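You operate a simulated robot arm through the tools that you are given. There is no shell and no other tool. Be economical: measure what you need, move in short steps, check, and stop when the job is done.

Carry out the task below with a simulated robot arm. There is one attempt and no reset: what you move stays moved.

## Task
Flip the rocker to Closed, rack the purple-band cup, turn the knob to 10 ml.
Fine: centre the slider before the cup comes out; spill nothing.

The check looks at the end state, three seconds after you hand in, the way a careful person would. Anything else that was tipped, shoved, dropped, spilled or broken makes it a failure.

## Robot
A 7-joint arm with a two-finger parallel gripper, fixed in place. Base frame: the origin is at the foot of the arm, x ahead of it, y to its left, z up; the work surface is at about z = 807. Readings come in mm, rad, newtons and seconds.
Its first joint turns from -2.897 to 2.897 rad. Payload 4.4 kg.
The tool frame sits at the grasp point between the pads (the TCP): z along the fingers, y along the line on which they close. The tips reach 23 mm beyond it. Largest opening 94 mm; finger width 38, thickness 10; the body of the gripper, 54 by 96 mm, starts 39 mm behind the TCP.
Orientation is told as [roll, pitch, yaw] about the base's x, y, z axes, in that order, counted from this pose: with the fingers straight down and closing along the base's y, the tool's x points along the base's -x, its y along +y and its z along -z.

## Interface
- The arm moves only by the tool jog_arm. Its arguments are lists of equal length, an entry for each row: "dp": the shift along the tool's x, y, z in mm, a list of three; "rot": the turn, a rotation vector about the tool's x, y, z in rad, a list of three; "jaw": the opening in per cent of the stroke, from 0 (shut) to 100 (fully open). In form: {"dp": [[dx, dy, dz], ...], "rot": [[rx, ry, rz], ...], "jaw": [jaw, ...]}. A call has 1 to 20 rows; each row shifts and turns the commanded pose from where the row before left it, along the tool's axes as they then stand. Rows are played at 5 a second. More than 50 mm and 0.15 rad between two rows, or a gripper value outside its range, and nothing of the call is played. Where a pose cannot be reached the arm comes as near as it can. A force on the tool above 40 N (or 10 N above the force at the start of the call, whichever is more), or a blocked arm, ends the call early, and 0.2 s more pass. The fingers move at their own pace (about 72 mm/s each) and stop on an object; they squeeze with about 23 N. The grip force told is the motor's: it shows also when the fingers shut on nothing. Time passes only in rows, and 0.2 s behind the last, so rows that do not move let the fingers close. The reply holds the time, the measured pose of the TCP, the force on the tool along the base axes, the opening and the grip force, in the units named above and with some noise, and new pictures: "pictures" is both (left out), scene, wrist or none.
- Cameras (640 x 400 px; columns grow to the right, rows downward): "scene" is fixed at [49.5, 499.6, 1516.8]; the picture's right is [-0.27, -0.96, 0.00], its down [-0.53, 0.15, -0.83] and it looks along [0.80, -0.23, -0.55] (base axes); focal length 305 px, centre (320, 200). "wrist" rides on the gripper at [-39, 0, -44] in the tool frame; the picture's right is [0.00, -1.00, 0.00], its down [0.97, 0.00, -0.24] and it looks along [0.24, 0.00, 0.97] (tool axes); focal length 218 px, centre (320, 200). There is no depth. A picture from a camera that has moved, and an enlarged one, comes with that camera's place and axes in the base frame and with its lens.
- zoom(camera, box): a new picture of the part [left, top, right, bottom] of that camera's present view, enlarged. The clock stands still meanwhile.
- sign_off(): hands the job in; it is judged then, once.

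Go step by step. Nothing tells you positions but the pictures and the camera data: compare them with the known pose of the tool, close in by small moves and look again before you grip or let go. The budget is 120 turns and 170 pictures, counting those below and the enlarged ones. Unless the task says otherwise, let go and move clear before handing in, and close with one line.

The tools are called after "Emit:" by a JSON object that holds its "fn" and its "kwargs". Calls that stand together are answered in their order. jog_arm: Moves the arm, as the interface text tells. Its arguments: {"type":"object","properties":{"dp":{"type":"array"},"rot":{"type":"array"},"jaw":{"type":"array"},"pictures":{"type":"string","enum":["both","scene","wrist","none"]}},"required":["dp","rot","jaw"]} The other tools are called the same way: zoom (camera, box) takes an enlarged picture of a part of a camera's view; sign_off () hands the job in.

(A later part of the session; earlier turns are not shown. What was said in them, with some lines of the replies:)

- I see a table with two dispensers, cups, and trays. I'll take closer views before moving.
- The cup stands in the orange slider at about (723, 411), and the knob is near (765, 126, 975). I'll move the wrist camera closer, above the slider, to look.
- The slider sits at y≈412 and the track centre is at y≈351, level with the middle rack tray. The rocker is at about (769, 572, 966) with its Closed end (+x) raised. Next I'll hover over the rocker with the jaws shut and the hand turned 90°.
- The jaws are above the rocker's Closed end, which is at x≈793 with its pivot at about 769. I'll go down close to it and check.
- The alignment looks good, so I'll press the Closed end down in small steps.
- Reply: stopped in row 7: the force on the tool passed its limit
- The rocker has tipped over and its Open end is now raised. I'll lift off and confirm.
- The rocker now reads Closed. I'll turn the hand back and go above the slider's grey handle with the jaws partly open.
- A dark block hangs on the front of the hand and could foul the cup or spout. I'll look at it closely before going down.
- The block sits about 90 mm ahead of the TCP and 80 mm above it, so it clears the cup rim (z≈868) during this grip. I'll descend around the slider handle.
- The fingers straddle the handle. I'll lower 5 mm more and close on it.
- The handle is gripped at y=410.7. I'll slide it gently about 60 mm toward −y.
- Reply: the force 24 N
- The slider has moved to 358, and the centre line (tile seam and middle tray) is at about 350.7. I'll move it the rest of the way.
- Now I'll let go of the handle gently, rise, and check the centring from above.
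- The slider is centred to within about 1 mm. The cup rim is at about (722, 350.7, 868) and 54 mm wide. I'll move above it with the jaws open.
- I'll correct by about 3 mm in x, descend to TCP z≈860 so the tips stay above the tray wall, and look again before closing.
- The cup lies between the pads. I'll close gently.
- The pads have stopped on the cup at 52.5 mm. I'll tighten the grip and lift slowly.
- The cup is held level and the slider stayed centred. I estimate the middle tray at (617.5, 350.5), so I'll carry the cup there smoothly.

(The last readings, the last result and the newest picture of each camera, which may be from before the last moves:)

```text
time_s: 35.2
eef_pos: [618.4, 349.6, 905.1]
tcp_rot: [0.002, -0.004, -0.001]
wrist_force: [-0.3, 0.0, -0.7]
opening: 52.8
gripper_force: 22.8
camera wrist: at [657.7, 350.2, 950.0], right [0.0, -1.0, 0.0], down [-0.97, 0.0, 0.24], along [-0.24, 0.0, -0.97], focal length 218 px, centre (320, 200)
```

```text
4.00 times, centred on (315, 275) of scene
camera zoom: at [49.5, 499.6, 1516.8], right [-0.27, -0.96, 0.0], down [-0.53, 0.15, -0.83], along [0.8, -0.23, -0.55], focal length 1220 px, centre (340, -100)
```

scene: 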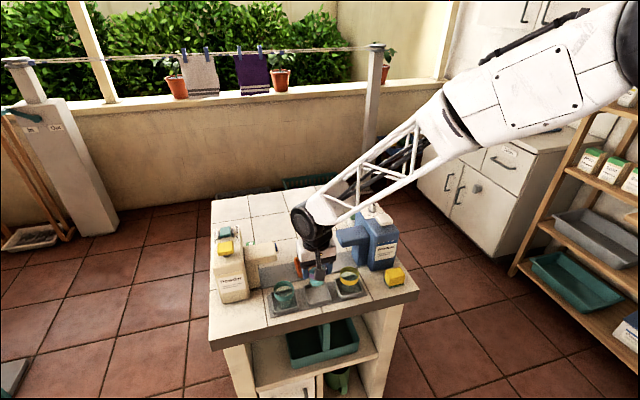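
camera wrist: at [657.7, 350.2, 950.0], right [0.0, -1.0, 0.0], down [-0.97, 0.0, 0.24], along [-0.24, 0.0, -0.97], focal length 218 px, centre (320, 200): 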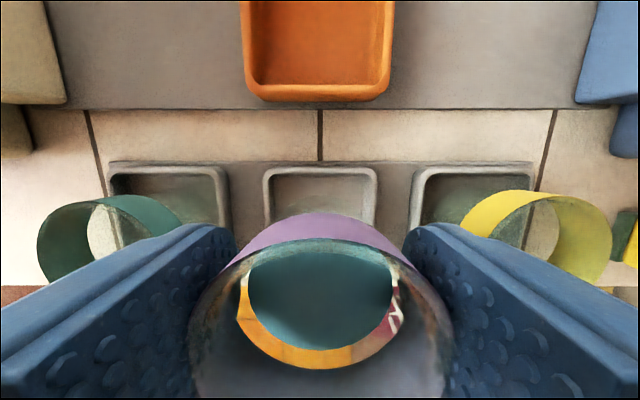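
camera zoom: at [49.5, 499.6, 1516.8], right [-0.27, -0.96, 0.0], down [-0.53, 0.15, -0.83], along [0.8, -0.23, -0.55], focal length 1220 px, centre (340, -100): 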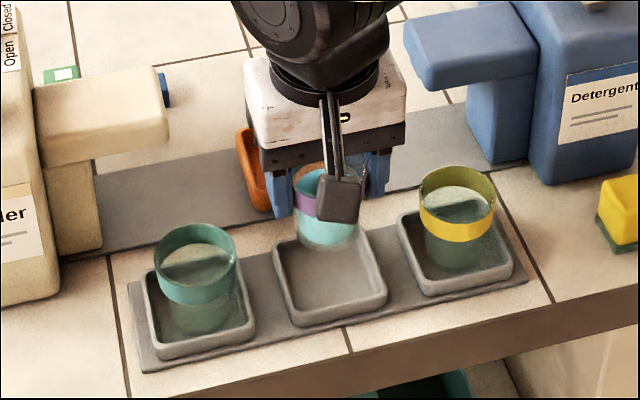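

The cup is over the empty tray, whose centre is at about x=615.5. I'll shift 3 mm and lower.

Emit:
{"fn": "jog_arm", "kwargs": {"dp": [[1, 0, 0], [2, 0, 2], [0, 0, 4], [0, 0, 6], [0, 0, 7], [0, 0, 6], [0, 0, 4], [0, 0, 3], [0, 0, 2], [0, 0, 1], [0, 0, 0]], "rot": [[0, 0, 0], [0, 0, 0], [0, 0, 0], [0, 0, 0], [0, 0, 0], [0, 0, 0], [0, 0, 0], [0, 0, 0], [0, 0, 0], [0, 0, 0], [0, 0, 0]], "jaw": [40, 40, 40, 40, 40, 40, 40, 40, 40, 40, 40]}}

Emit:
{"fn": "zoom", "kwargs": {"camera": "scene", "box": [250, 245, 380, 335]}}

```text
time_s: 37.6
eef_pos: [615.6, 349.4, 870.4]
tcp_rot: [0.003, -0.003, -0.002]
wrist_force: [-0.4, -0.3, -0.5]
opening: 52.6
gripper_force: 22.7
camera wrist: at [653.8, 350.0, 915.1], right [0.0, -1.0, 0.0], down [-0.97, 0.0, 0.24], along [-0.24, 0.0, -0.97], focal length 218 px, centre (320, 200)
```

scene: 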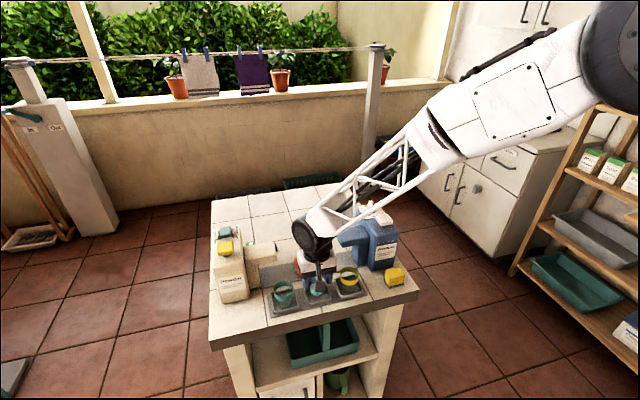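
wrist: 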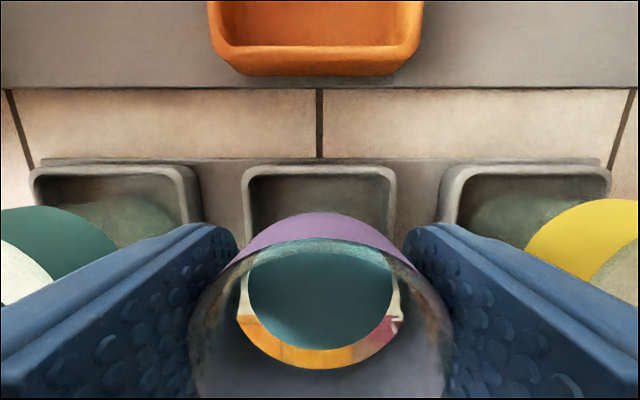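

```text
4.44 times, centred on (315, 290) of scene
camera zoom: at [49.5, 499.6, 1516.8], right [-0.27, -0.96, 0.0], down [-0.53, 0.15, -0.83], along [0.8, -0.23, -0.55], focal length 1356 px, centre (342, -200)
```

zoom: 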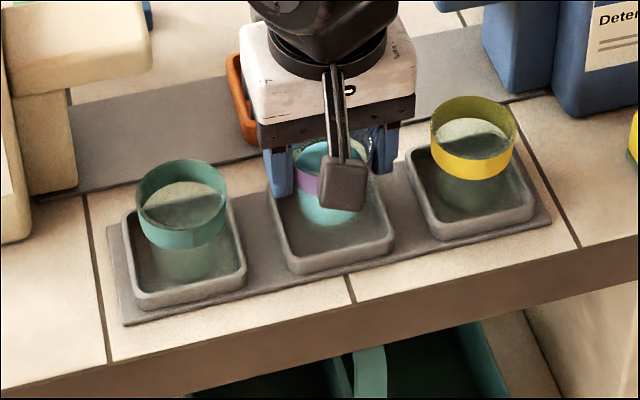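

It's about 3 mm too far back (tray centre x≈612), so I'll shift and lower to touch-down in fine steps.

Emit:
{"fn": "jog_arm", "kwargs": {"dp": [[1, 0, 0], [1, 0.4, 0], [1, 0.4, 1], [0, 0, 2], [0, 0, 2], [0, 0, 1], [0, 0, 1], [0, 0, 1], [0, 0, 0.5], [0, 0, 0]], "rot": [[0, 0, 0], [0, 0, 0], [0, 0, 0], [0, 0, 0], [0, 0, 0], [0, 0, 0], [0, 0, 0], [0, 0, 0], [0, 0, 0], [0, 0, 0]], "jaw": [40, 40, 40, 40, 40, 40, 40, 40, 40, 40], "pictures": "none"}}

Emit:
{"fn": "zoom", "kwargs": {"camera": "scene", "box": [265, 255, 375, 325]}}

```text
time_s: 39.8
eef_pos: [611.9, 351.0, 862.3]
tcp_rot: [0.002, -0.004, -0.001]
wrist_force: [0.4, -1.0, -0.1]
opening: 52.3
gripper_force: 23.2
```

```text
5.71 times, centred on (320, 290) of scene
camera zoom: at [49.5, 499.6, 1516.8], right [-0.27, -0.96, 0.0], down [-0.53, 0.15, -0.83], along [0.8, -0.23, -0.55], focal length 1743 px, centre (320, -314)
```

zoom: 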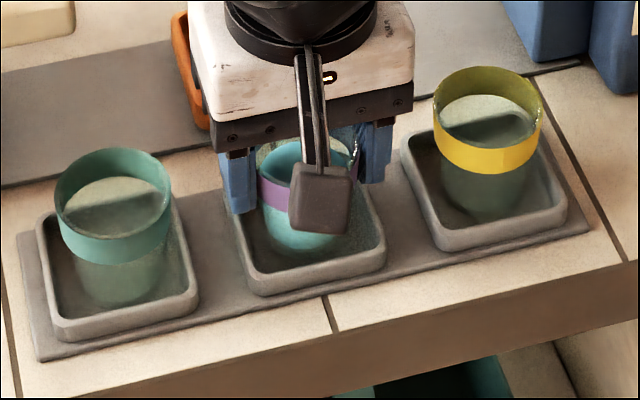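

There's no contact force yet, so I'll continue in sub-millimetre steps.

Emit:
{"fn": "jog_arm", "kwargs": {"dp": [[0, 0, 0.7], [0, 0, 0.7], [0, 0, 0.6], [0, 0, 0]], "rot": [[0, 0, 0], [0, 0, 0], [0, 0, 0], [0, 0, 0]], "jaw": [40, 40, 40, 40], "pictures": "none"}}

```text
time_s: 40.8
eef_pos: [612.1, 350.1, 859.0]
tcp_rot: [0.0, -0.003, 0.001]
wrist_force: [0.2, -0.4, -0.8]
opening: 52.6
gripper_force: 23.0
```

Emit:
{"fn": "jog_arm", "kwargs": {"dp": [[0, 0, 0.7], [0, 0, 0.7], [0, 0, 0.6], [0, 0, 0]], "rot": [[0, 0, 0], [0, 0, 0], [0, 0, 0], [0, 0, 0]], "jaw": [40, 40, 40, 40]}}

Emit:
{"fn": "zoom", "kwargs": {"camera": "scene", "box": [265, 255, 375, 325]}}

```text
time_s: 41.8
eef_pos: [612.5, 350.3, 856.8]
tcp_rot: [0.002, -0.003, -0.001]
wrist_force: [-0.8, -0.1, -0.4]
opening: 52.7
gripper_force: 23.1
camera wrist: at [651.7, 351.0, 902.4], right [0.0, -1.0, 0.0], down [-0.97, 0.0, 0.24], along [-0.24, 0.0, -0.97], focal length 218 px, centre (320, 200)
```

scene: 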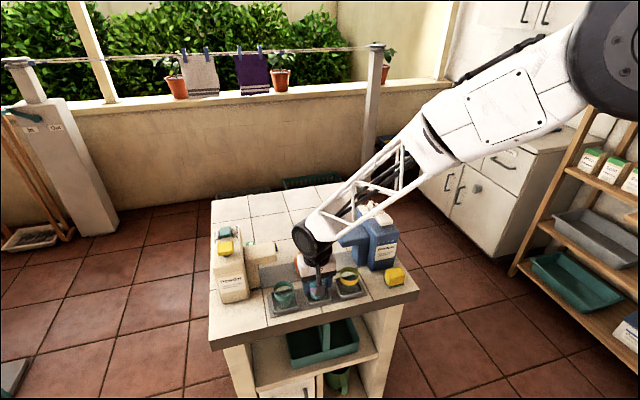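
wrist: 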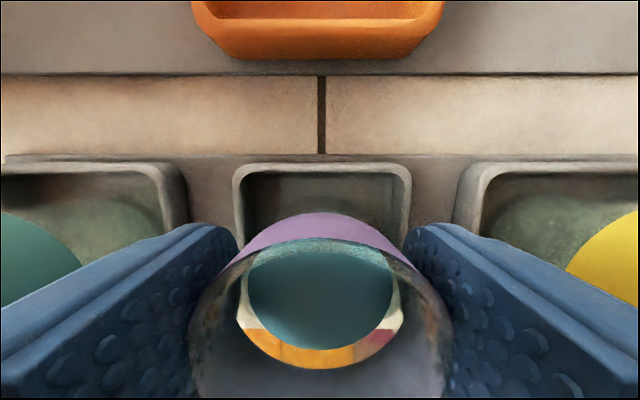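

```text
5.71 times, centred on (320, 290) of scene
camera zoom: at [49.5, 499.6, 1516.8], right [-0.27, -0.96, 0.0], down [-0.53, 0.15, -0.83], along [0.8, -0.23, -0.55], focal length 1743 px, centre (320, -314)
```

zoom: 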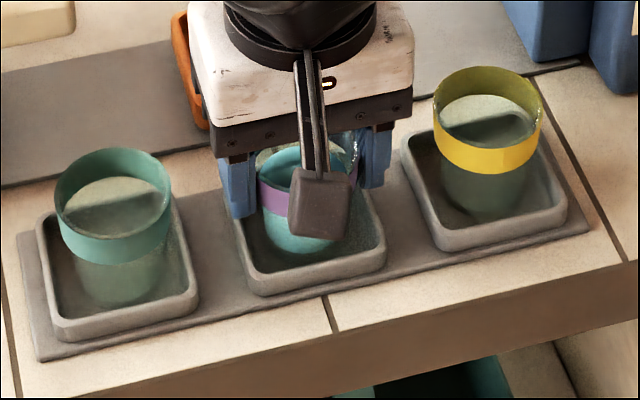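

Still no contact, so I'll keep stepping down.

Emit:
{"fn": "jog_arm", "kwargs": {"dp": [[0, 0, 0.7], [0, 0, 0.7], [0, 0, 0.6], [0, 0, 0]], "rot": [[0, 0, 0], [0, 0, 0], [0, 0, 0], [0, 0, 0]], "jaw": [40, 40, 40, 40], "pictures": "none"}}

```text
time_s: 42.8
eef_pos: [613.0, 351.3, 855.7]
tcp_rot: [0.005, -0.004, 0.0]
wrist_force: [2.4, -1.8, 12.2]
opening: 52.7
gripper_force: 23.2
```

That is contact (12 N up). I'll relax a little, then open slowly to about 78 mm and rise straight up.

Emit:
{"fn": "jog_arm", "kwargs": {"dp": [[0, 0, -0.8], [0, 0, 0], [0, 0, 0], [0, 0, 0], [0, 0, 0], [0, 0, 0], [0, 0, 0], [0, 0, 0]], "rot": [[0, 0, 0], [0, 0, 0], [0, 0, 0], [0, 0, 0], [0, 0, 0], [0, 0, 0], [0, 0, 0], [0, 0, 0]], "jaw": [40, 50, 56, 60, 66, 72, 76, 76]}}

Emit:
{"fn": "zoom", "kwargs": {"camera": "scene", "box": [265, 255, 375, 325]}}

```text
time_s: 44.6
eef_pos: [611.7, 350.6, 856.2]
tcp_rot: [0.002, -0.002, -0.001]
wrist_force: [0.5, -0.3, 1.1]
opening: 71.5
gripper_force: 0.1
camera wrist: at [651.3, 351.4, 901.2], right [0.0, -1.0, 0.0], down [-0.97, 0.0, 0.24], along [-0.24, 0.0, -0.97], focal length 218 px, centre (320, 200)
```

scene: 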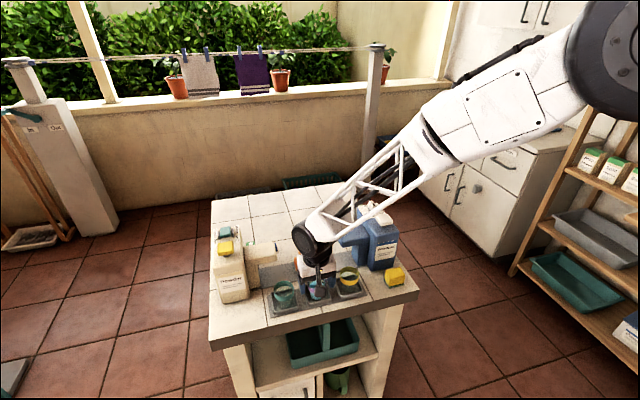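
wrist: 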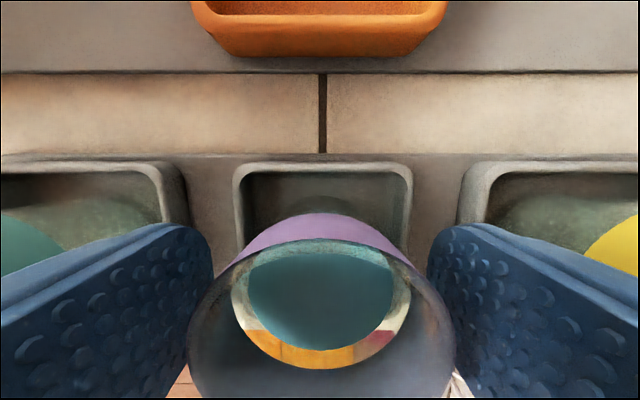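

```text
5.71 times, centred on (320, 290) of scene
camera zoom: at [49.5, 499.6, 1516.8], right [-0.27, -0.96, 0.0], down [-0.53, 0.15, -0.83], along [0.8, -0.23, -0.55], focal length 1743 px, centre (320, -314)
```

zoom: 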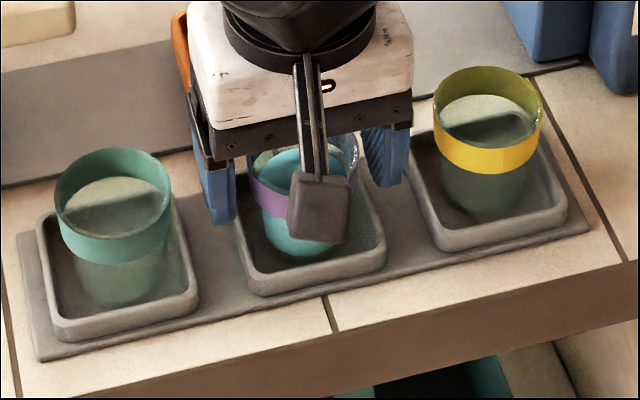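

The cup stands free in the tray. I'll rise straight up and look again.

Emit:
{"fn": "jog_arm", "kwargs": {"dp": [[0, 0, -5], [0, 0, -10], [0, 0, -25], [0, 0, -35], [0, 0, -40], [0, 0, -45], [0, 0, -45], [0, 0, -45], [0, 0, 0]], "rot": [[0, 0, 0], [0, 0, 0], [0, 0, 0], [0, 0, 0], [0, 0, 0], [0, 0, 0], [0, 0, 0], [0, 0, 0], [0, 0, 0]], "jaw": [76, 76, 76, 76, 76, 76, 76, 76, 76]}}

Emit:
{"fn": "zoom", "kwargs": {"camera": "scene", "box": [240, 220, 390, 325]}}

Emit:
{"fn": "zoom", "kwargs": {"camera": "scene", "box": [340, 190, 420, 255]}}

```text
time_s: 46.6
eef_pos: [610.7, 350.7, 1106.8]
tcp_rot: [0.004, -0.004, 0.001]
wrist_force: [0.0, -0.3, -0.5]
opening: 71.4
gripper_force: 0.0
camera wrist: at [649.3, 351.2, 1152.4], right [0.0, -1.0, 0.0], down [-0.97, 0.0, 0.24], along [-0.24, 0.0, -0.97], focal length 218 px, centre (320, 200)
```

scene: 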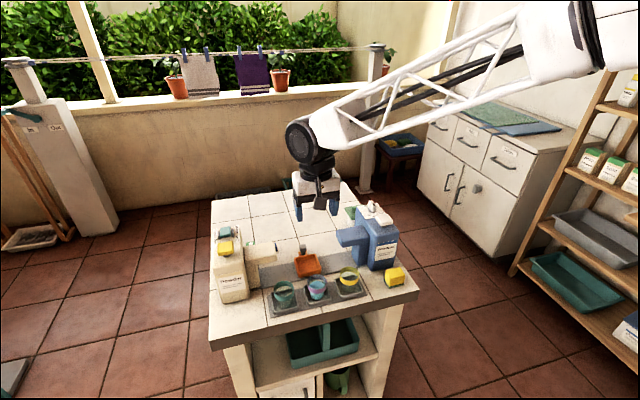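
wrist: 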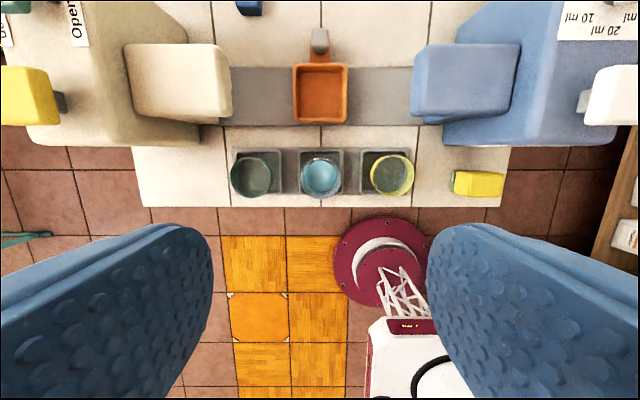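

```text
3.81 times, centred on (315, 272) of scene
camera zoom: at [49.5, 499.6, 1516.8], right [-0.27, -0.96, 0.0], down [-0.53, 0.15, -0.83], along [0.8, -0.23, -0.55], focal length 1162 px, centre (339, -76)
```

zoom: 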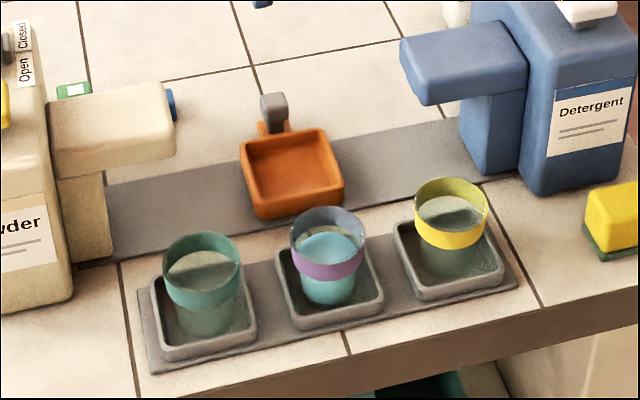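

```text
6.15 times, centred on (380, 222) of scene
camera zoom: at [49.5, 499.6, 1516.8], right [-0.27, -0.96, 0.0], down [-0.53, 0.15, -0.83], along [0.8, -0.23, -0.55], focal length 1878 px, centre (-49, 62)
```

zoom: 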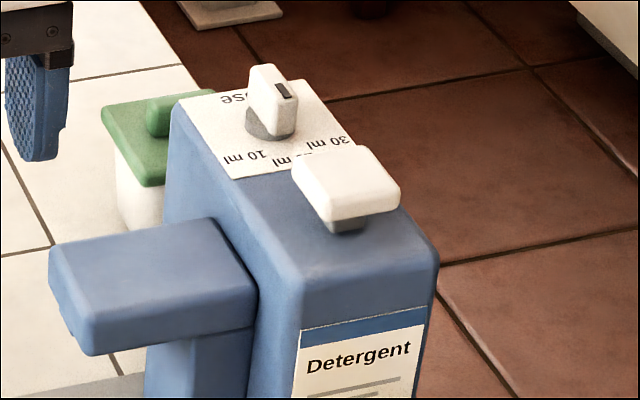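

The cup is racked upright. Next I'll move above the detergent knob to read the dial.

Emit:
{"fn": "jog_arm", "kwargs": {"dp": [[-27, -37, -6], [-27, -37, -6], [-27, -37, -6], [-27, -37, 0], [-27, -37, 0], [-27, -38, 0], [0, 0, 0]], "rot": [[0, 0, 0], [0, 0, 0], [0, 0, 0], [0, 0, 0], [0, 0, 0], [0, 0, 0], [0, 0, 0]], "jaw": [76, 76, 76, 76, 76, 76, 76], "pictures": "wrist"}}

Emit:
{"fn": "zoom", "kwargs": {"camera": "wrist", "box": [240, 120, 400, 280]}}

```text
time_s: 48.2
eef_pos: [772.8, 126.9, 1123.9]
tcp_rot: [0.001, -0.004, 0.0]
wrist_force: [-0.1, 0.7, -0.5]
opening: 71.4
gripper_force: 0.0
camera wrist: at [812.5, 127.6, 1168.8], right [0.0, -1.0, 0.0], down [-0.97, 0.0, 0.24], along [-0.24, 0.0, -0.97], focal length 218 px, centre (320, 200)
```

wrist: 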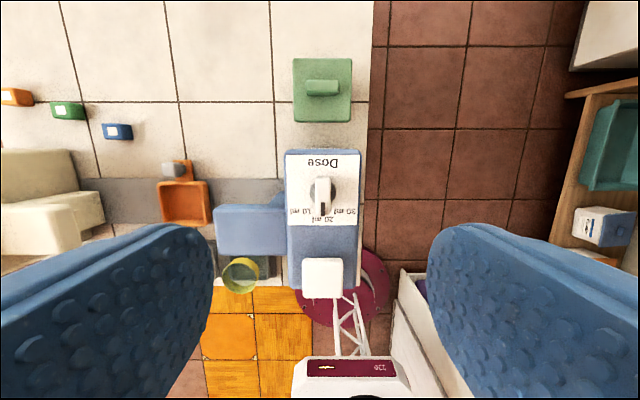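

```text
2.50 times, centred on (320, 200) of wrist
camera zoom: at [812.5, 127.6, 1168.8], right [0.0, -1.0, 0.0], down [-0.97, 0.0, 0.24], along [-0.24, 0.0, -0.97], focal length 546 px, centre (320, 200)
```

zoom: 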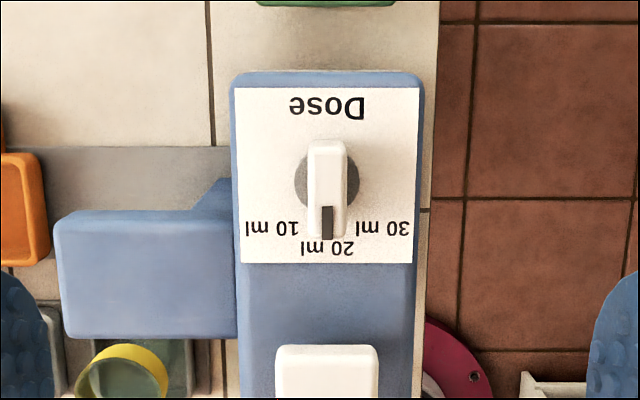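

The pointer is at 20 ml, pointing toward −x. The 10 ml mark is about 45–48° clockwise seen from above, and the pivot is at about (770, 125) with the bar top at z≈981. I'll approach it.

Emit:
{"fn": "jog_arm", "kwargs": {"dp": [[2.6, -1.9, 35], [0, 0, 35], [0, 0, 30], [0, 0, 12], [0, 0, 0]], "rot": [[0, 0, 0], [0, 0, 0], [0, 0, 0], [0, 0, 0], [0, 0, 0]], "jaw": [54, 54, 54, 54, 54]}}

Emit:
{"fn": "zoom", "kwargs": {"camera": "scene", "box": [340, 180, 420, 245]}}

```text
time_s: 49.4
eef_pos: [769.6, 125.0, 1012.0]
tcp_rot: [0.0, -0.002, -0.001]
wrist_force: [0.6, 0.0, 0.1]
opening: 50.7
gripper_force: 0.0
camera wrist: at [809.0, 125.6, 1056.9], right [0.0, -1.0, 0.0], down [-0.97, 0.0, 0.24], along [-0.24, 0.0, -0.97], focal length 218 px, centre (320, 200)
```

scene: 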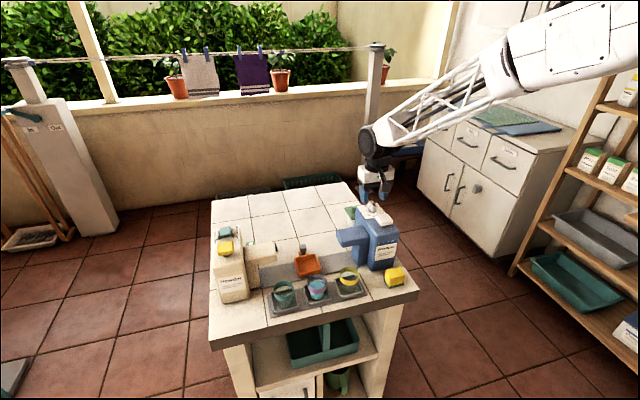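
wrist: 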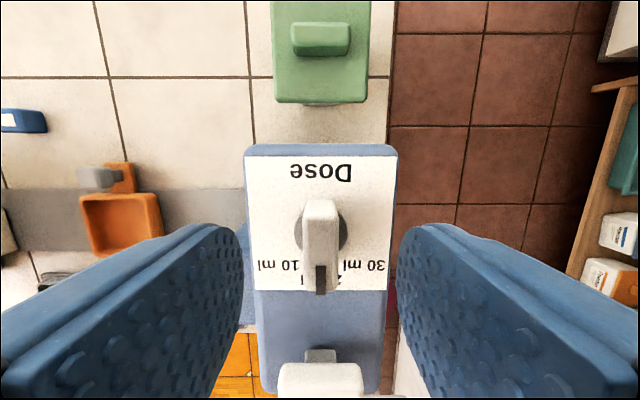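

```text
6.15 times, centred on (380, 212) of scene
camera zoom: at [49.5, 499.6, 1516.8], right [-0.27, -0.96, 0.0], down [-0.53, 0.15, -0.83], along [0.8, -0.23, -0.55], focal length 1878 px, centre (-49, 123)
```

zoom: 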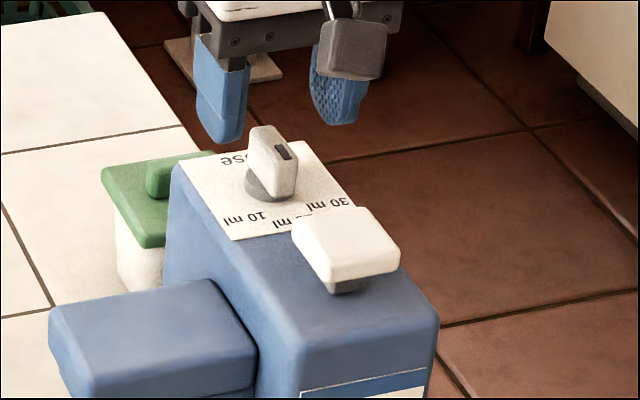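

The fingers straddle the bar and it's centred. I'll descend to TCP z≈995 and look before closing.

Emit:
{"fn": "jog_arm", "kwargs": {"dp": [[-1, 0, 8], [0, 0, 6], [0, 0, 3], [0, 0, 0]], "rot": [[0, 0, 0], [0, 0, 0], [0, 0, 0], [0, 0, 0]], "jaw": [48, 48, 48, 48]}}

Emit:
{"fn": "zoom", "kwargs": {"camera": "scene", "box": [340, 180, 420, 245]}}

```text
time_s: 50.4
eef_pos: [772.2, 125.2, 994.6]
tcp_rot: [0.001, -0.006, -0.001]
wrist_force: [-0.5, -0.2, 0.5]
opening: 45.3
gripper_force: 0.1
camera wrist: at [810.8, 126.3, 1039.7], right [0.0, -1.0, 0.0], down [-0.97, 0.0, 0.24], along [-0.24, 0.0, -0.97], focal length 218 px, centre (320, 200)
```

scene: 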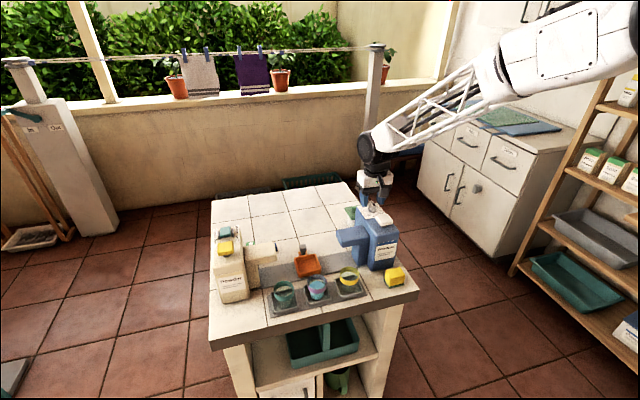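
wrist: 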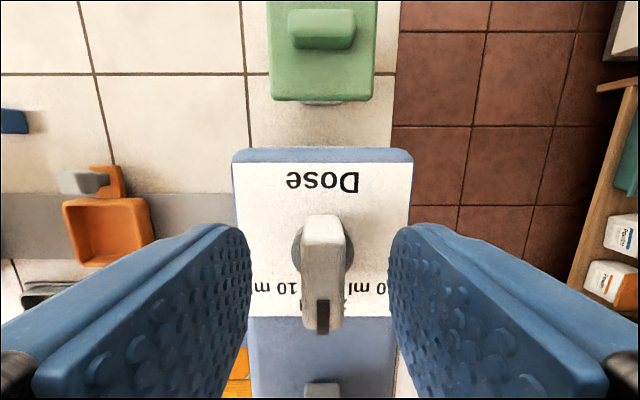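

```text
6.15 times, centred on (380, 212) of scene
camera zoom: at [49.5, 499.6, 1516.8], right [-0.27, -0.96, 0.0], down [-0.53, 0.15, -0.83], along [0.8, -0.23, -0.55], focal length 1878 px, centre (-49, 123)
```

zoom: 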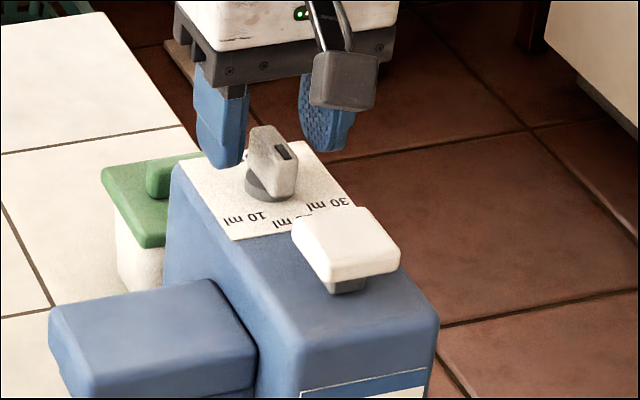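

About 7 mm of overlap. I'll lower 4 mm more and close on the bar.

Emit:
{"fn": "jog_arm", "kwargs": {"dp": [[0, 0, 2], [0, 0, 2], [0, 0, 0], [0, 0, 0], [0, 0, 0], [0, 0, 0], [0, 0, 0]], "rot": [[0, 0, 0], [0, 0, 0], [0, 0, 0], [0, 0, 0], [0, 0, 0], [0, 0, 0], [0, 0, 0]], "jaw": [48, 48, 38, 28, 18, 10, 5]}}

Emit:
{"fn": "zoom", "kwargs": {"camera": "scene", "box": [340, 180, 420, 245]}}

```text
time_s: 52.0
eef_pos: [772.8, 124.7, 992.2]
tcp_rot: [0.001, -0.003, 0.001]
wrist_force: [-0.4, -26.9, 0.2]
opening: 13.9
gripper_force: 44.9
camera wrist: at [811.1, 125.4, 1036.5], right [0.0, -1.0, 0.0], down [-0.97, 0.0, 0.24], along [-0.24, 0.0, -0.97], focal length 218 px, centre (320, 200)
```

scene: 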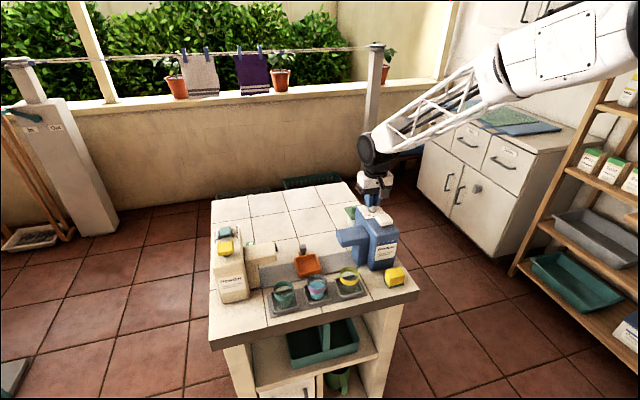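
wrist: 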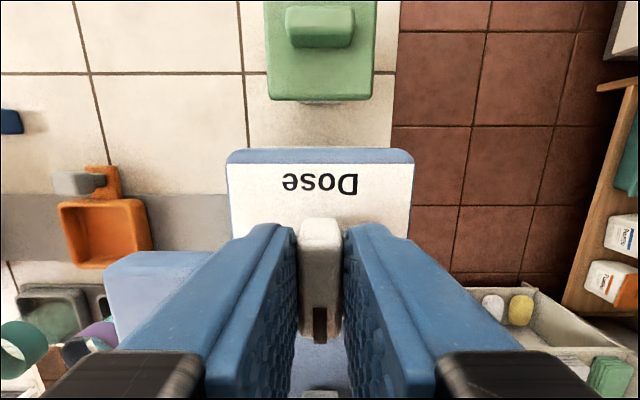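

```text
6.15 times, centred on (380, 212) of scene
camera zoom: at [49.5, 499.6, 1516.8], right [-0.27, -0.96, 0.0], down [-0.53, 0.15, -0.83], along [0.8, -0.23, -0.55], focal length 1878 px, centre (-49, 123)
```

zoom: 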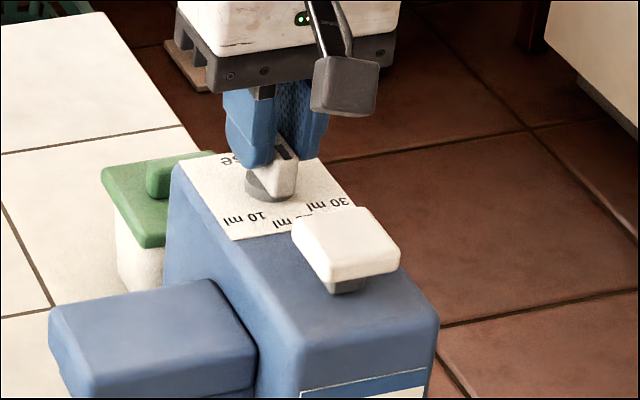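

The bar is gripped, but a side force of −27 N in y means I'm about 1 mm off the pivot. I'll relieve that first.

Emit:
{"fn": "jog_arm", "kwargs": {"dp": [[0, -0.6, 0], [0, -0.5, 0], [0, 0, 0]], "rot": [[0, 0, 0], [0, 0, 0], [0, 0, 0]], "jaw": [5, 5, 5], "pictures": "none"}}

```text
time_s: 52.8
eef_pos: [772.7, 125.3, 992.0]
tcp_rot: [0.004, -0.004, 0.001]
wrist_force: [8.2, -0.3, -2.5]
opening: 13.9
gripper_force: 45.3
```

The side force is gone. Now I'll turn the knob clockwise about 45°.

Emit:
{"fn": "jog_arm", "kwargs": {"dp": [[0, 0, 0], [0, 0, 0], [0, 0, 0], [0, 0, 0], [0, 0, 0], [0, 0, 0], [0, 0, 0]], "rot": [[0, 0, 0.06], [0, 0, 0.07], [0, 0, 0.07], [0, 0, 0.07], [0, 0, 0.07], [0, 0, 0.06], [0, 0, 0]], "jaw": [5, 5, 5, 5, 5, 5, 5], "pictures": "wrist"}}

Emit:
{"fn": "zoom", "kwargs": {"camera": "scene", "box": [340, 180, 420, 245]}}

```text
time_s: 54.4
eef_pos: [771.4, 123.7, 990.8]
tcp_rot: [0.003, -0.001, -0.401]
wrist_force: [-4.1, -26.7, -2.3]
opening: 13.8
gripper_force: 45.3
camera wrist: at [807.7, 108.7, 1036.5], right [-0.39, -0.92, 0.0], down [-0.89, 0.38, 0.24], along [-0.22, 0.1, -0.97], focal length 218 px, centre (320, 200)
```

wrist: 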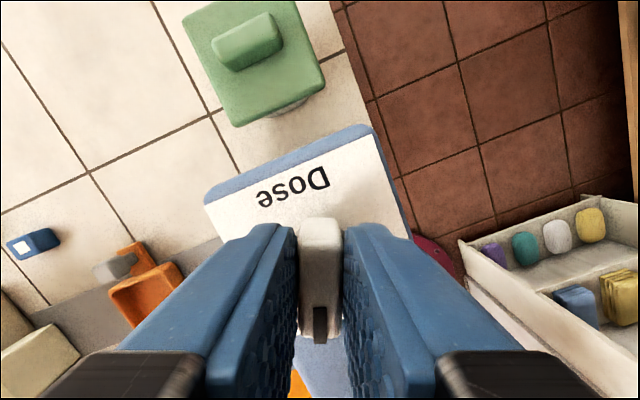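

```text
6.15 times, centred on (380, 212) of scene
camera zoom: at [49.5, 499.6, 1516.8], right [-0.27, -0.96, 0.0], down [-0.53, 0.15, -0.83], along [0.8, -0.23, -0.55], focal length 1878 px, centre (-49, 123)
```

zoom: 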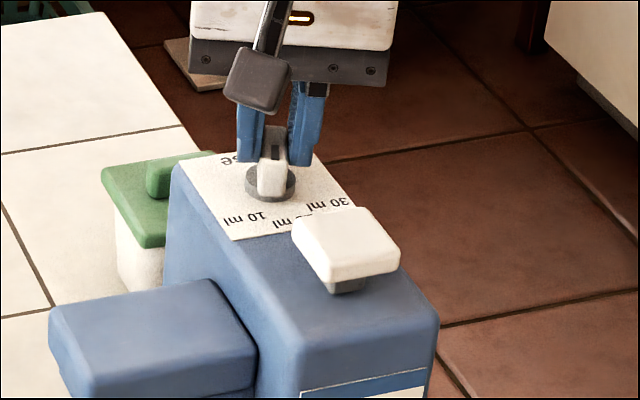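

It's turning with the hand. I'll relieve the side force again and continue the remaining ~0.39 rad.

Emit:
{"fn": "jog_arm", "kwargs": {"dp": [[-0.4, -0.9, 0], [0, 0, 0], [0, 0, 0], [-0.2, -0.4, 0], [0, 0, 0], [0, 0, 0], [0, 0, 0], [0, 0, 0]], "rot": [[0, 0, 0], [0, 0, 0.06], [0, 0, 0.07], [0, 0, 0.07], [0, 0, 0.07], [0, 0, 0.06], [0, 0, 0.055], [0, 0, 0]], "jaw": [5, 5, 5, 5, 5, 5, 5, 5], "pictures": "wrist"}}

Emit:
{"fn": "zoom", "kwargs": {"camera": "scene", "box": [340, 180, 420, 245]}}

```text
time_s: 55.2
eef_pos: [770.7, 123.2, 991.6]
tcp_rot: [0.002, -0.001, -0.522]
wrist_force: [-11.4, -4.9, 6.8]
opening: 13.6
gripper_force: 45.1
stopped in row 4: the force on the tool passed its limit (the readings are from after the stop); the commanded pose is now the measured one
camera wrist: at [805.5, 104.0, 1036.4], right [-0.5, -0.87, 0.0], down [-0.84, 0.48, 0.24], along [-0.21, 0.12, -0.97], focal length 218 px, centre (320, 200)
```

wrist: 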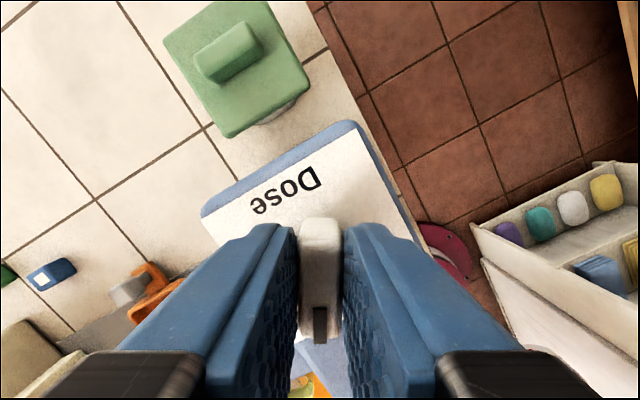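

```text
6.15 times, centred on (380, 212) of scene
camera zoom: at [49.5, 499.6, 1516.8], right [-0.27, -0.96, 0.0], down [-0.53, 0.15, -0.83], along [0.8, -0.23, -0.55], focal length 1878 px, centre (-49, 123)
```

zoom: 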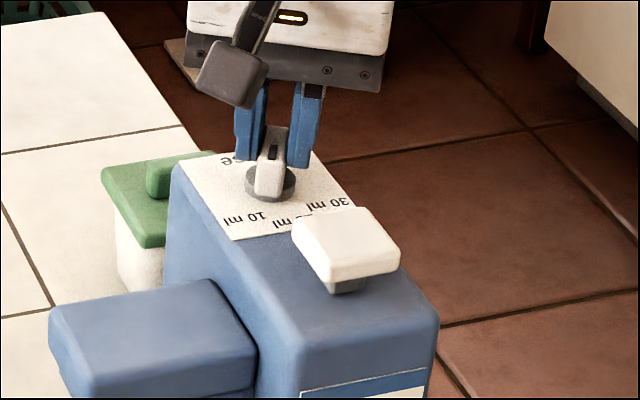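

It tripped on side load, and the dispenser has not moved. I'll continue in smaller increments with lateral relief.

Emit:
{"fn": "jog_arm", "kwargs": {"dp": [[0, -0.4, 0], [0, 0, 0], [0, 0, 0], [0, 0, 0]], "rot": [[0, 0, 0], [0, 0, 0.04], [0, 0, 0.04], [0, 0, 0]], "jaw": [5, 5, 5, 5], "pictures": "none"}}

```text
time_s: 56.2
eef_pos: [771.0, 123.3, 990.4]
tcp_rot: [0.003, 0.001, -0.604]
wrist_force: [-8.9, -13.4, 0.0]
opening: 13.6
gripper_force: 45.2
```

Emit:
{"fn": "jog_arm", "kwargs": {"dp": [[0, -0.6, 0], [0, 0, 0], [0, -0.3, 0], [0, 0, 0]], "rot": [[0, 0, 0], [0, 0, 0.05], [0, 0, 0.05], [0, 0, 0]], "jaw": [5, 5, 5, 5], "pictures": "none"}}

```text
time_s: 57.2
eef_pos: [769.8, 123.0, 991.3]
tcp_rot: [0.004, 0.0, -0.704]
wrist_force: [7.3, 9.8, -1.2]
opening: 14.2
gripper_force: 45.3
```

Emit:
{"fn": "jog_arm", "kwargs": {"dp": [[0, 0.4, 0], [0, 0, 0], [0, -0.2, 0], [0, 0, 0]], "rot": [[0, 0, 0], [0, 0, 0.045], [0, 0, 0.045], [0, 0, 0]], "jaw": [5, 5, 5, 5], "pictures": "wrist"}}

Emit:
{"fn": "zoom", "kwargs": {"camera": "scene", "box": [340, 180, 420, 245]}}

```text
time_s: 58.2
eef_pos: [769.4, 121.0, 991.5]
tcp_rot: [0.003, 0.0, -0.792]
wrist_force: [-10.7, 18.7, 12.3]
opening: 13.8
gripper_force: 45.5
camera wrist: at [798.4, 94.8, 1036.4], right [-0.71, -0.7, 0.0], down [-0.68, 0.69, 0.24], along [-0.17, 0.17, -0.97], focal length 218 px, centre (320, 200)
```

wrist: 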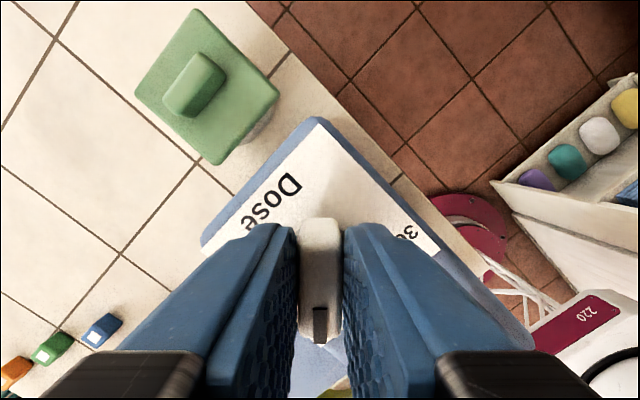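

```text
6.15 times, centred on (380, 212) of scene
camera zoom: at [49.5, 499.6, 1516.8], right [-0.27, -0.96, 0.0], down [-0.53, 0.15, -0.83], along [0.8, -0.23, -0.55], focal length 1878 px, centre (-49, 123)
```

zoom: 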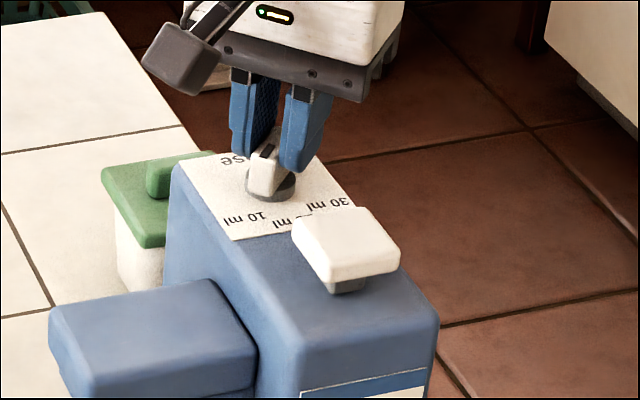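

It's at −0.79 rad (45°). I'll relax the along-bar load, open, and rise to check the pointer.

Emit:
{"fn": "jog_arm", "kwargs": {"dp": [[0.7, 0, 0], [0, 0, 0], [0, 0, 0], [0, 0, 0], [0, 0, 0], [0, 0, -15], [0, 0, -30], [0, 0, -40], [0, 0, 0]], "rot": [[0, 0, 0], [0, 0, 0], [0, 0, 0], [0, 0, 0], [0, 0, 0], [0, 0, 0], [0, 0, 0], [0, 0, 0], [0, 0, 0]], "jaw": [5, 14, 22, 32, 42, 42, 42, 42, 42], "pictures": "wrist"}}

Emit:
{"fn": "zoom", "kwargs": {"camera": "wrist", "box": [220, 100, 420, 300]}}

Emit:
{"fn": "zoom", "kwargs": {"camera": "scene", "box": [340, 190, 420, 255]}}

```text
time_s: 60.2
eef_pos: [769.2, 122.4, 1074.3]
tcp_rot: [0.004, -0.001, -0.792]
wrist_force: [-0.3, 0.5, 0.3]
opening: 39.8
gripper_force: 0.1
camera wrist: at [796.6, 95.1, 1120.7], right [-0.71, -0.7, 0.0], down [-0.68, 0.69, 0.24], along [-0.17, 0.17, -0.97], focal length 218 px, centre (320, 200)
```

wrist: 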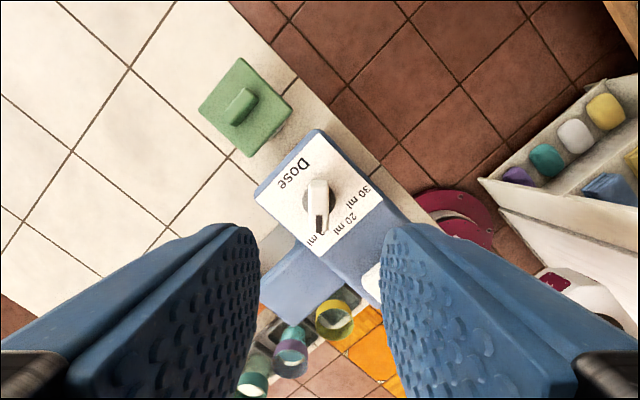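

```text
2.00 times, centred on (320, 200) of wrist
camera zoom: at [796.6, 95.1, 1120.7], right [-0.71, -0.7, 0.0], down [-0.68, 0.69, 0.24], along [-0.17, 0.17, -0.97], focal length 436 px, centre (320, 200)
```

zoom: 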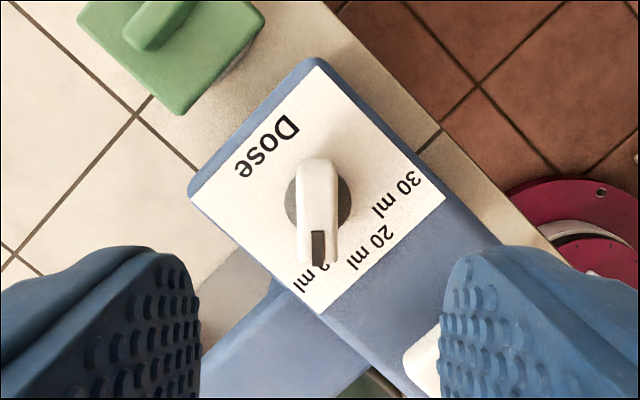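

```text
6.15 times, centred on (380, 222) of scene
camera zoom: at [49.5, 499.6, 1516.8], right [-0.27, -0.96, 0.0], down [-0.53, 0.15, -0.83], along [0.8, -0.23, -0.55], focal length 1878 px, centre (-49, 62)
```

zoom: 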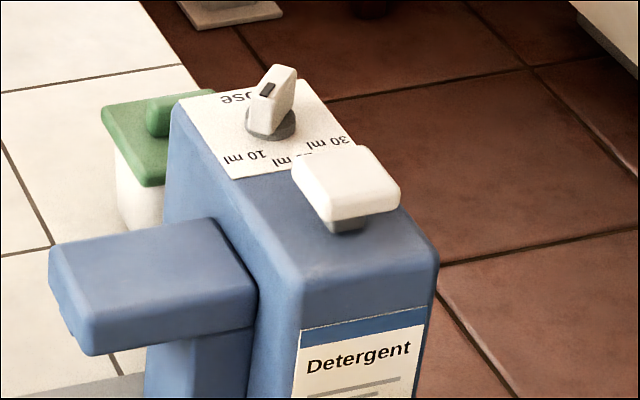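

The pointer now aims at 10 ml. I'll raise the arm clear and do a final check.

Emit:
{"fn": "jog_arm", "kwargs": {"dp": [[0, 0, -40], [0, 0, -45], [0, 0, -45], [0, 0, -45], [0, 0, 0]], "rot": [[0, 0, 0], [0, 0, 0], [0, 0, 0], [0, 0, 0], [0, 0, 0]], "jaw": [42, 42, 42, 42, 42]}}

Emit:
{"fn": "zoom", "kwargs": {"camera": "scene", "box": [200, 190, 430, 330]}}

Emit:
{"fn": "zoom", "kwargs": {"camera": "wrist", "box": [230, 120, 410, 300]}}

```text
time_s: 61.4
eef_pos: [768.1, 123.8, 1250.8]
tcp_rot: [0.003, 0.0, -0.791]
wrist_force: [-1.1, 0.0, -0.2]
opening: 39.6
gripper_force: 0.1
camera wrist: at [796.7, 96.2, 1296.9], right [-0.71, -0.7, 0.0], down [-0.68, 0.69, 0.24], along [-0.17, 0.17, -0.97], focal length 218 px, centre (320, 200)
```

scene: 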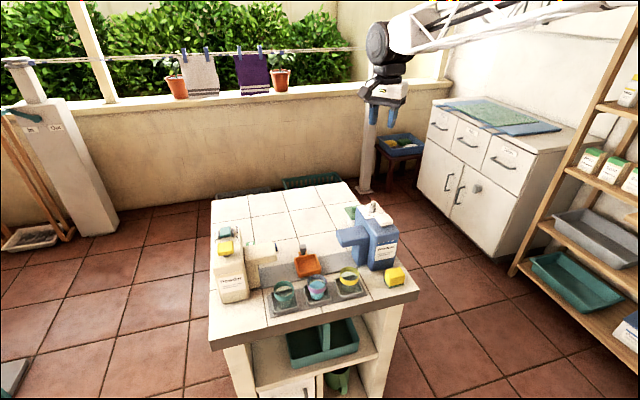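
wrist: 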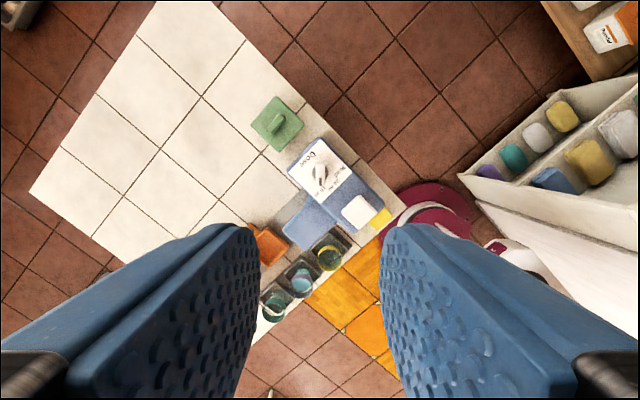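

```text
2.78 times, centred on (315, 260) of scene
camera zoom: at [49.5, 499.6, 1516.8], right [-0.27, -0.96, 0.0], down [-0.53, 0.15, -0.83], along [0.8, -0.23, -0.55], focal length 849 px, centre (334, 33)
```

zoom: 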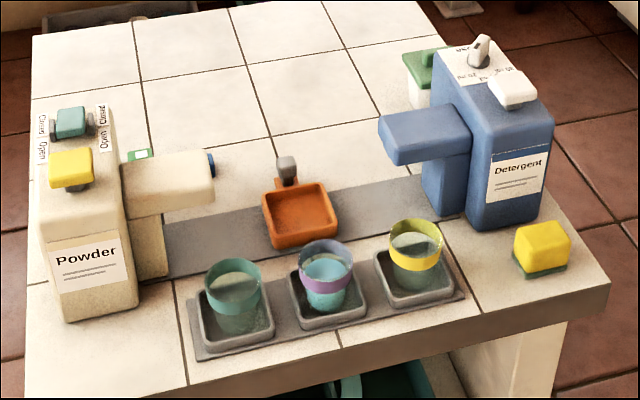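

```text
2.22 times, centred on (320, 210) of wrist
camera zoom: at [796.7, 96.2, 1296.9], right [-0.71, -0.7, 0.0], down [-0.68, 0.69, 0.24], along [-0.17, 0.17, -0.97], focal length 485 px, centre (320, 178)
```

zoom: 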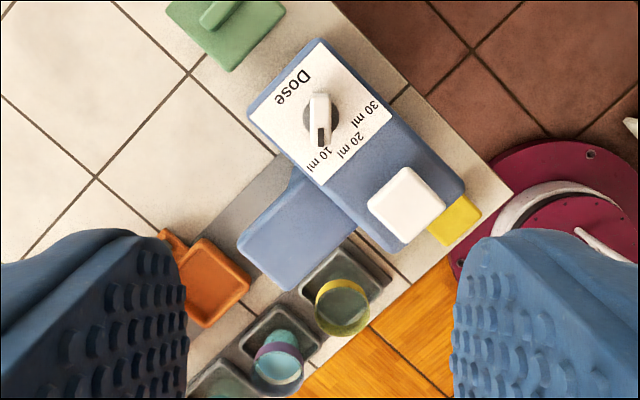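

The rocker is at Closed, the slider is centred, the purple-band cup is racked full, the knob points at 10 ml, and nothing else has moved. I'm handing in.

Emit:
{"fn": "sign_off", "kwargs": {}}

```text
The job is handed in.
```

The rocker is flipped to Closed, the slider was centred before the cup came out, the purple-band cup is in the middle rack tray with no spill visible, and the knob points at 10 ml.
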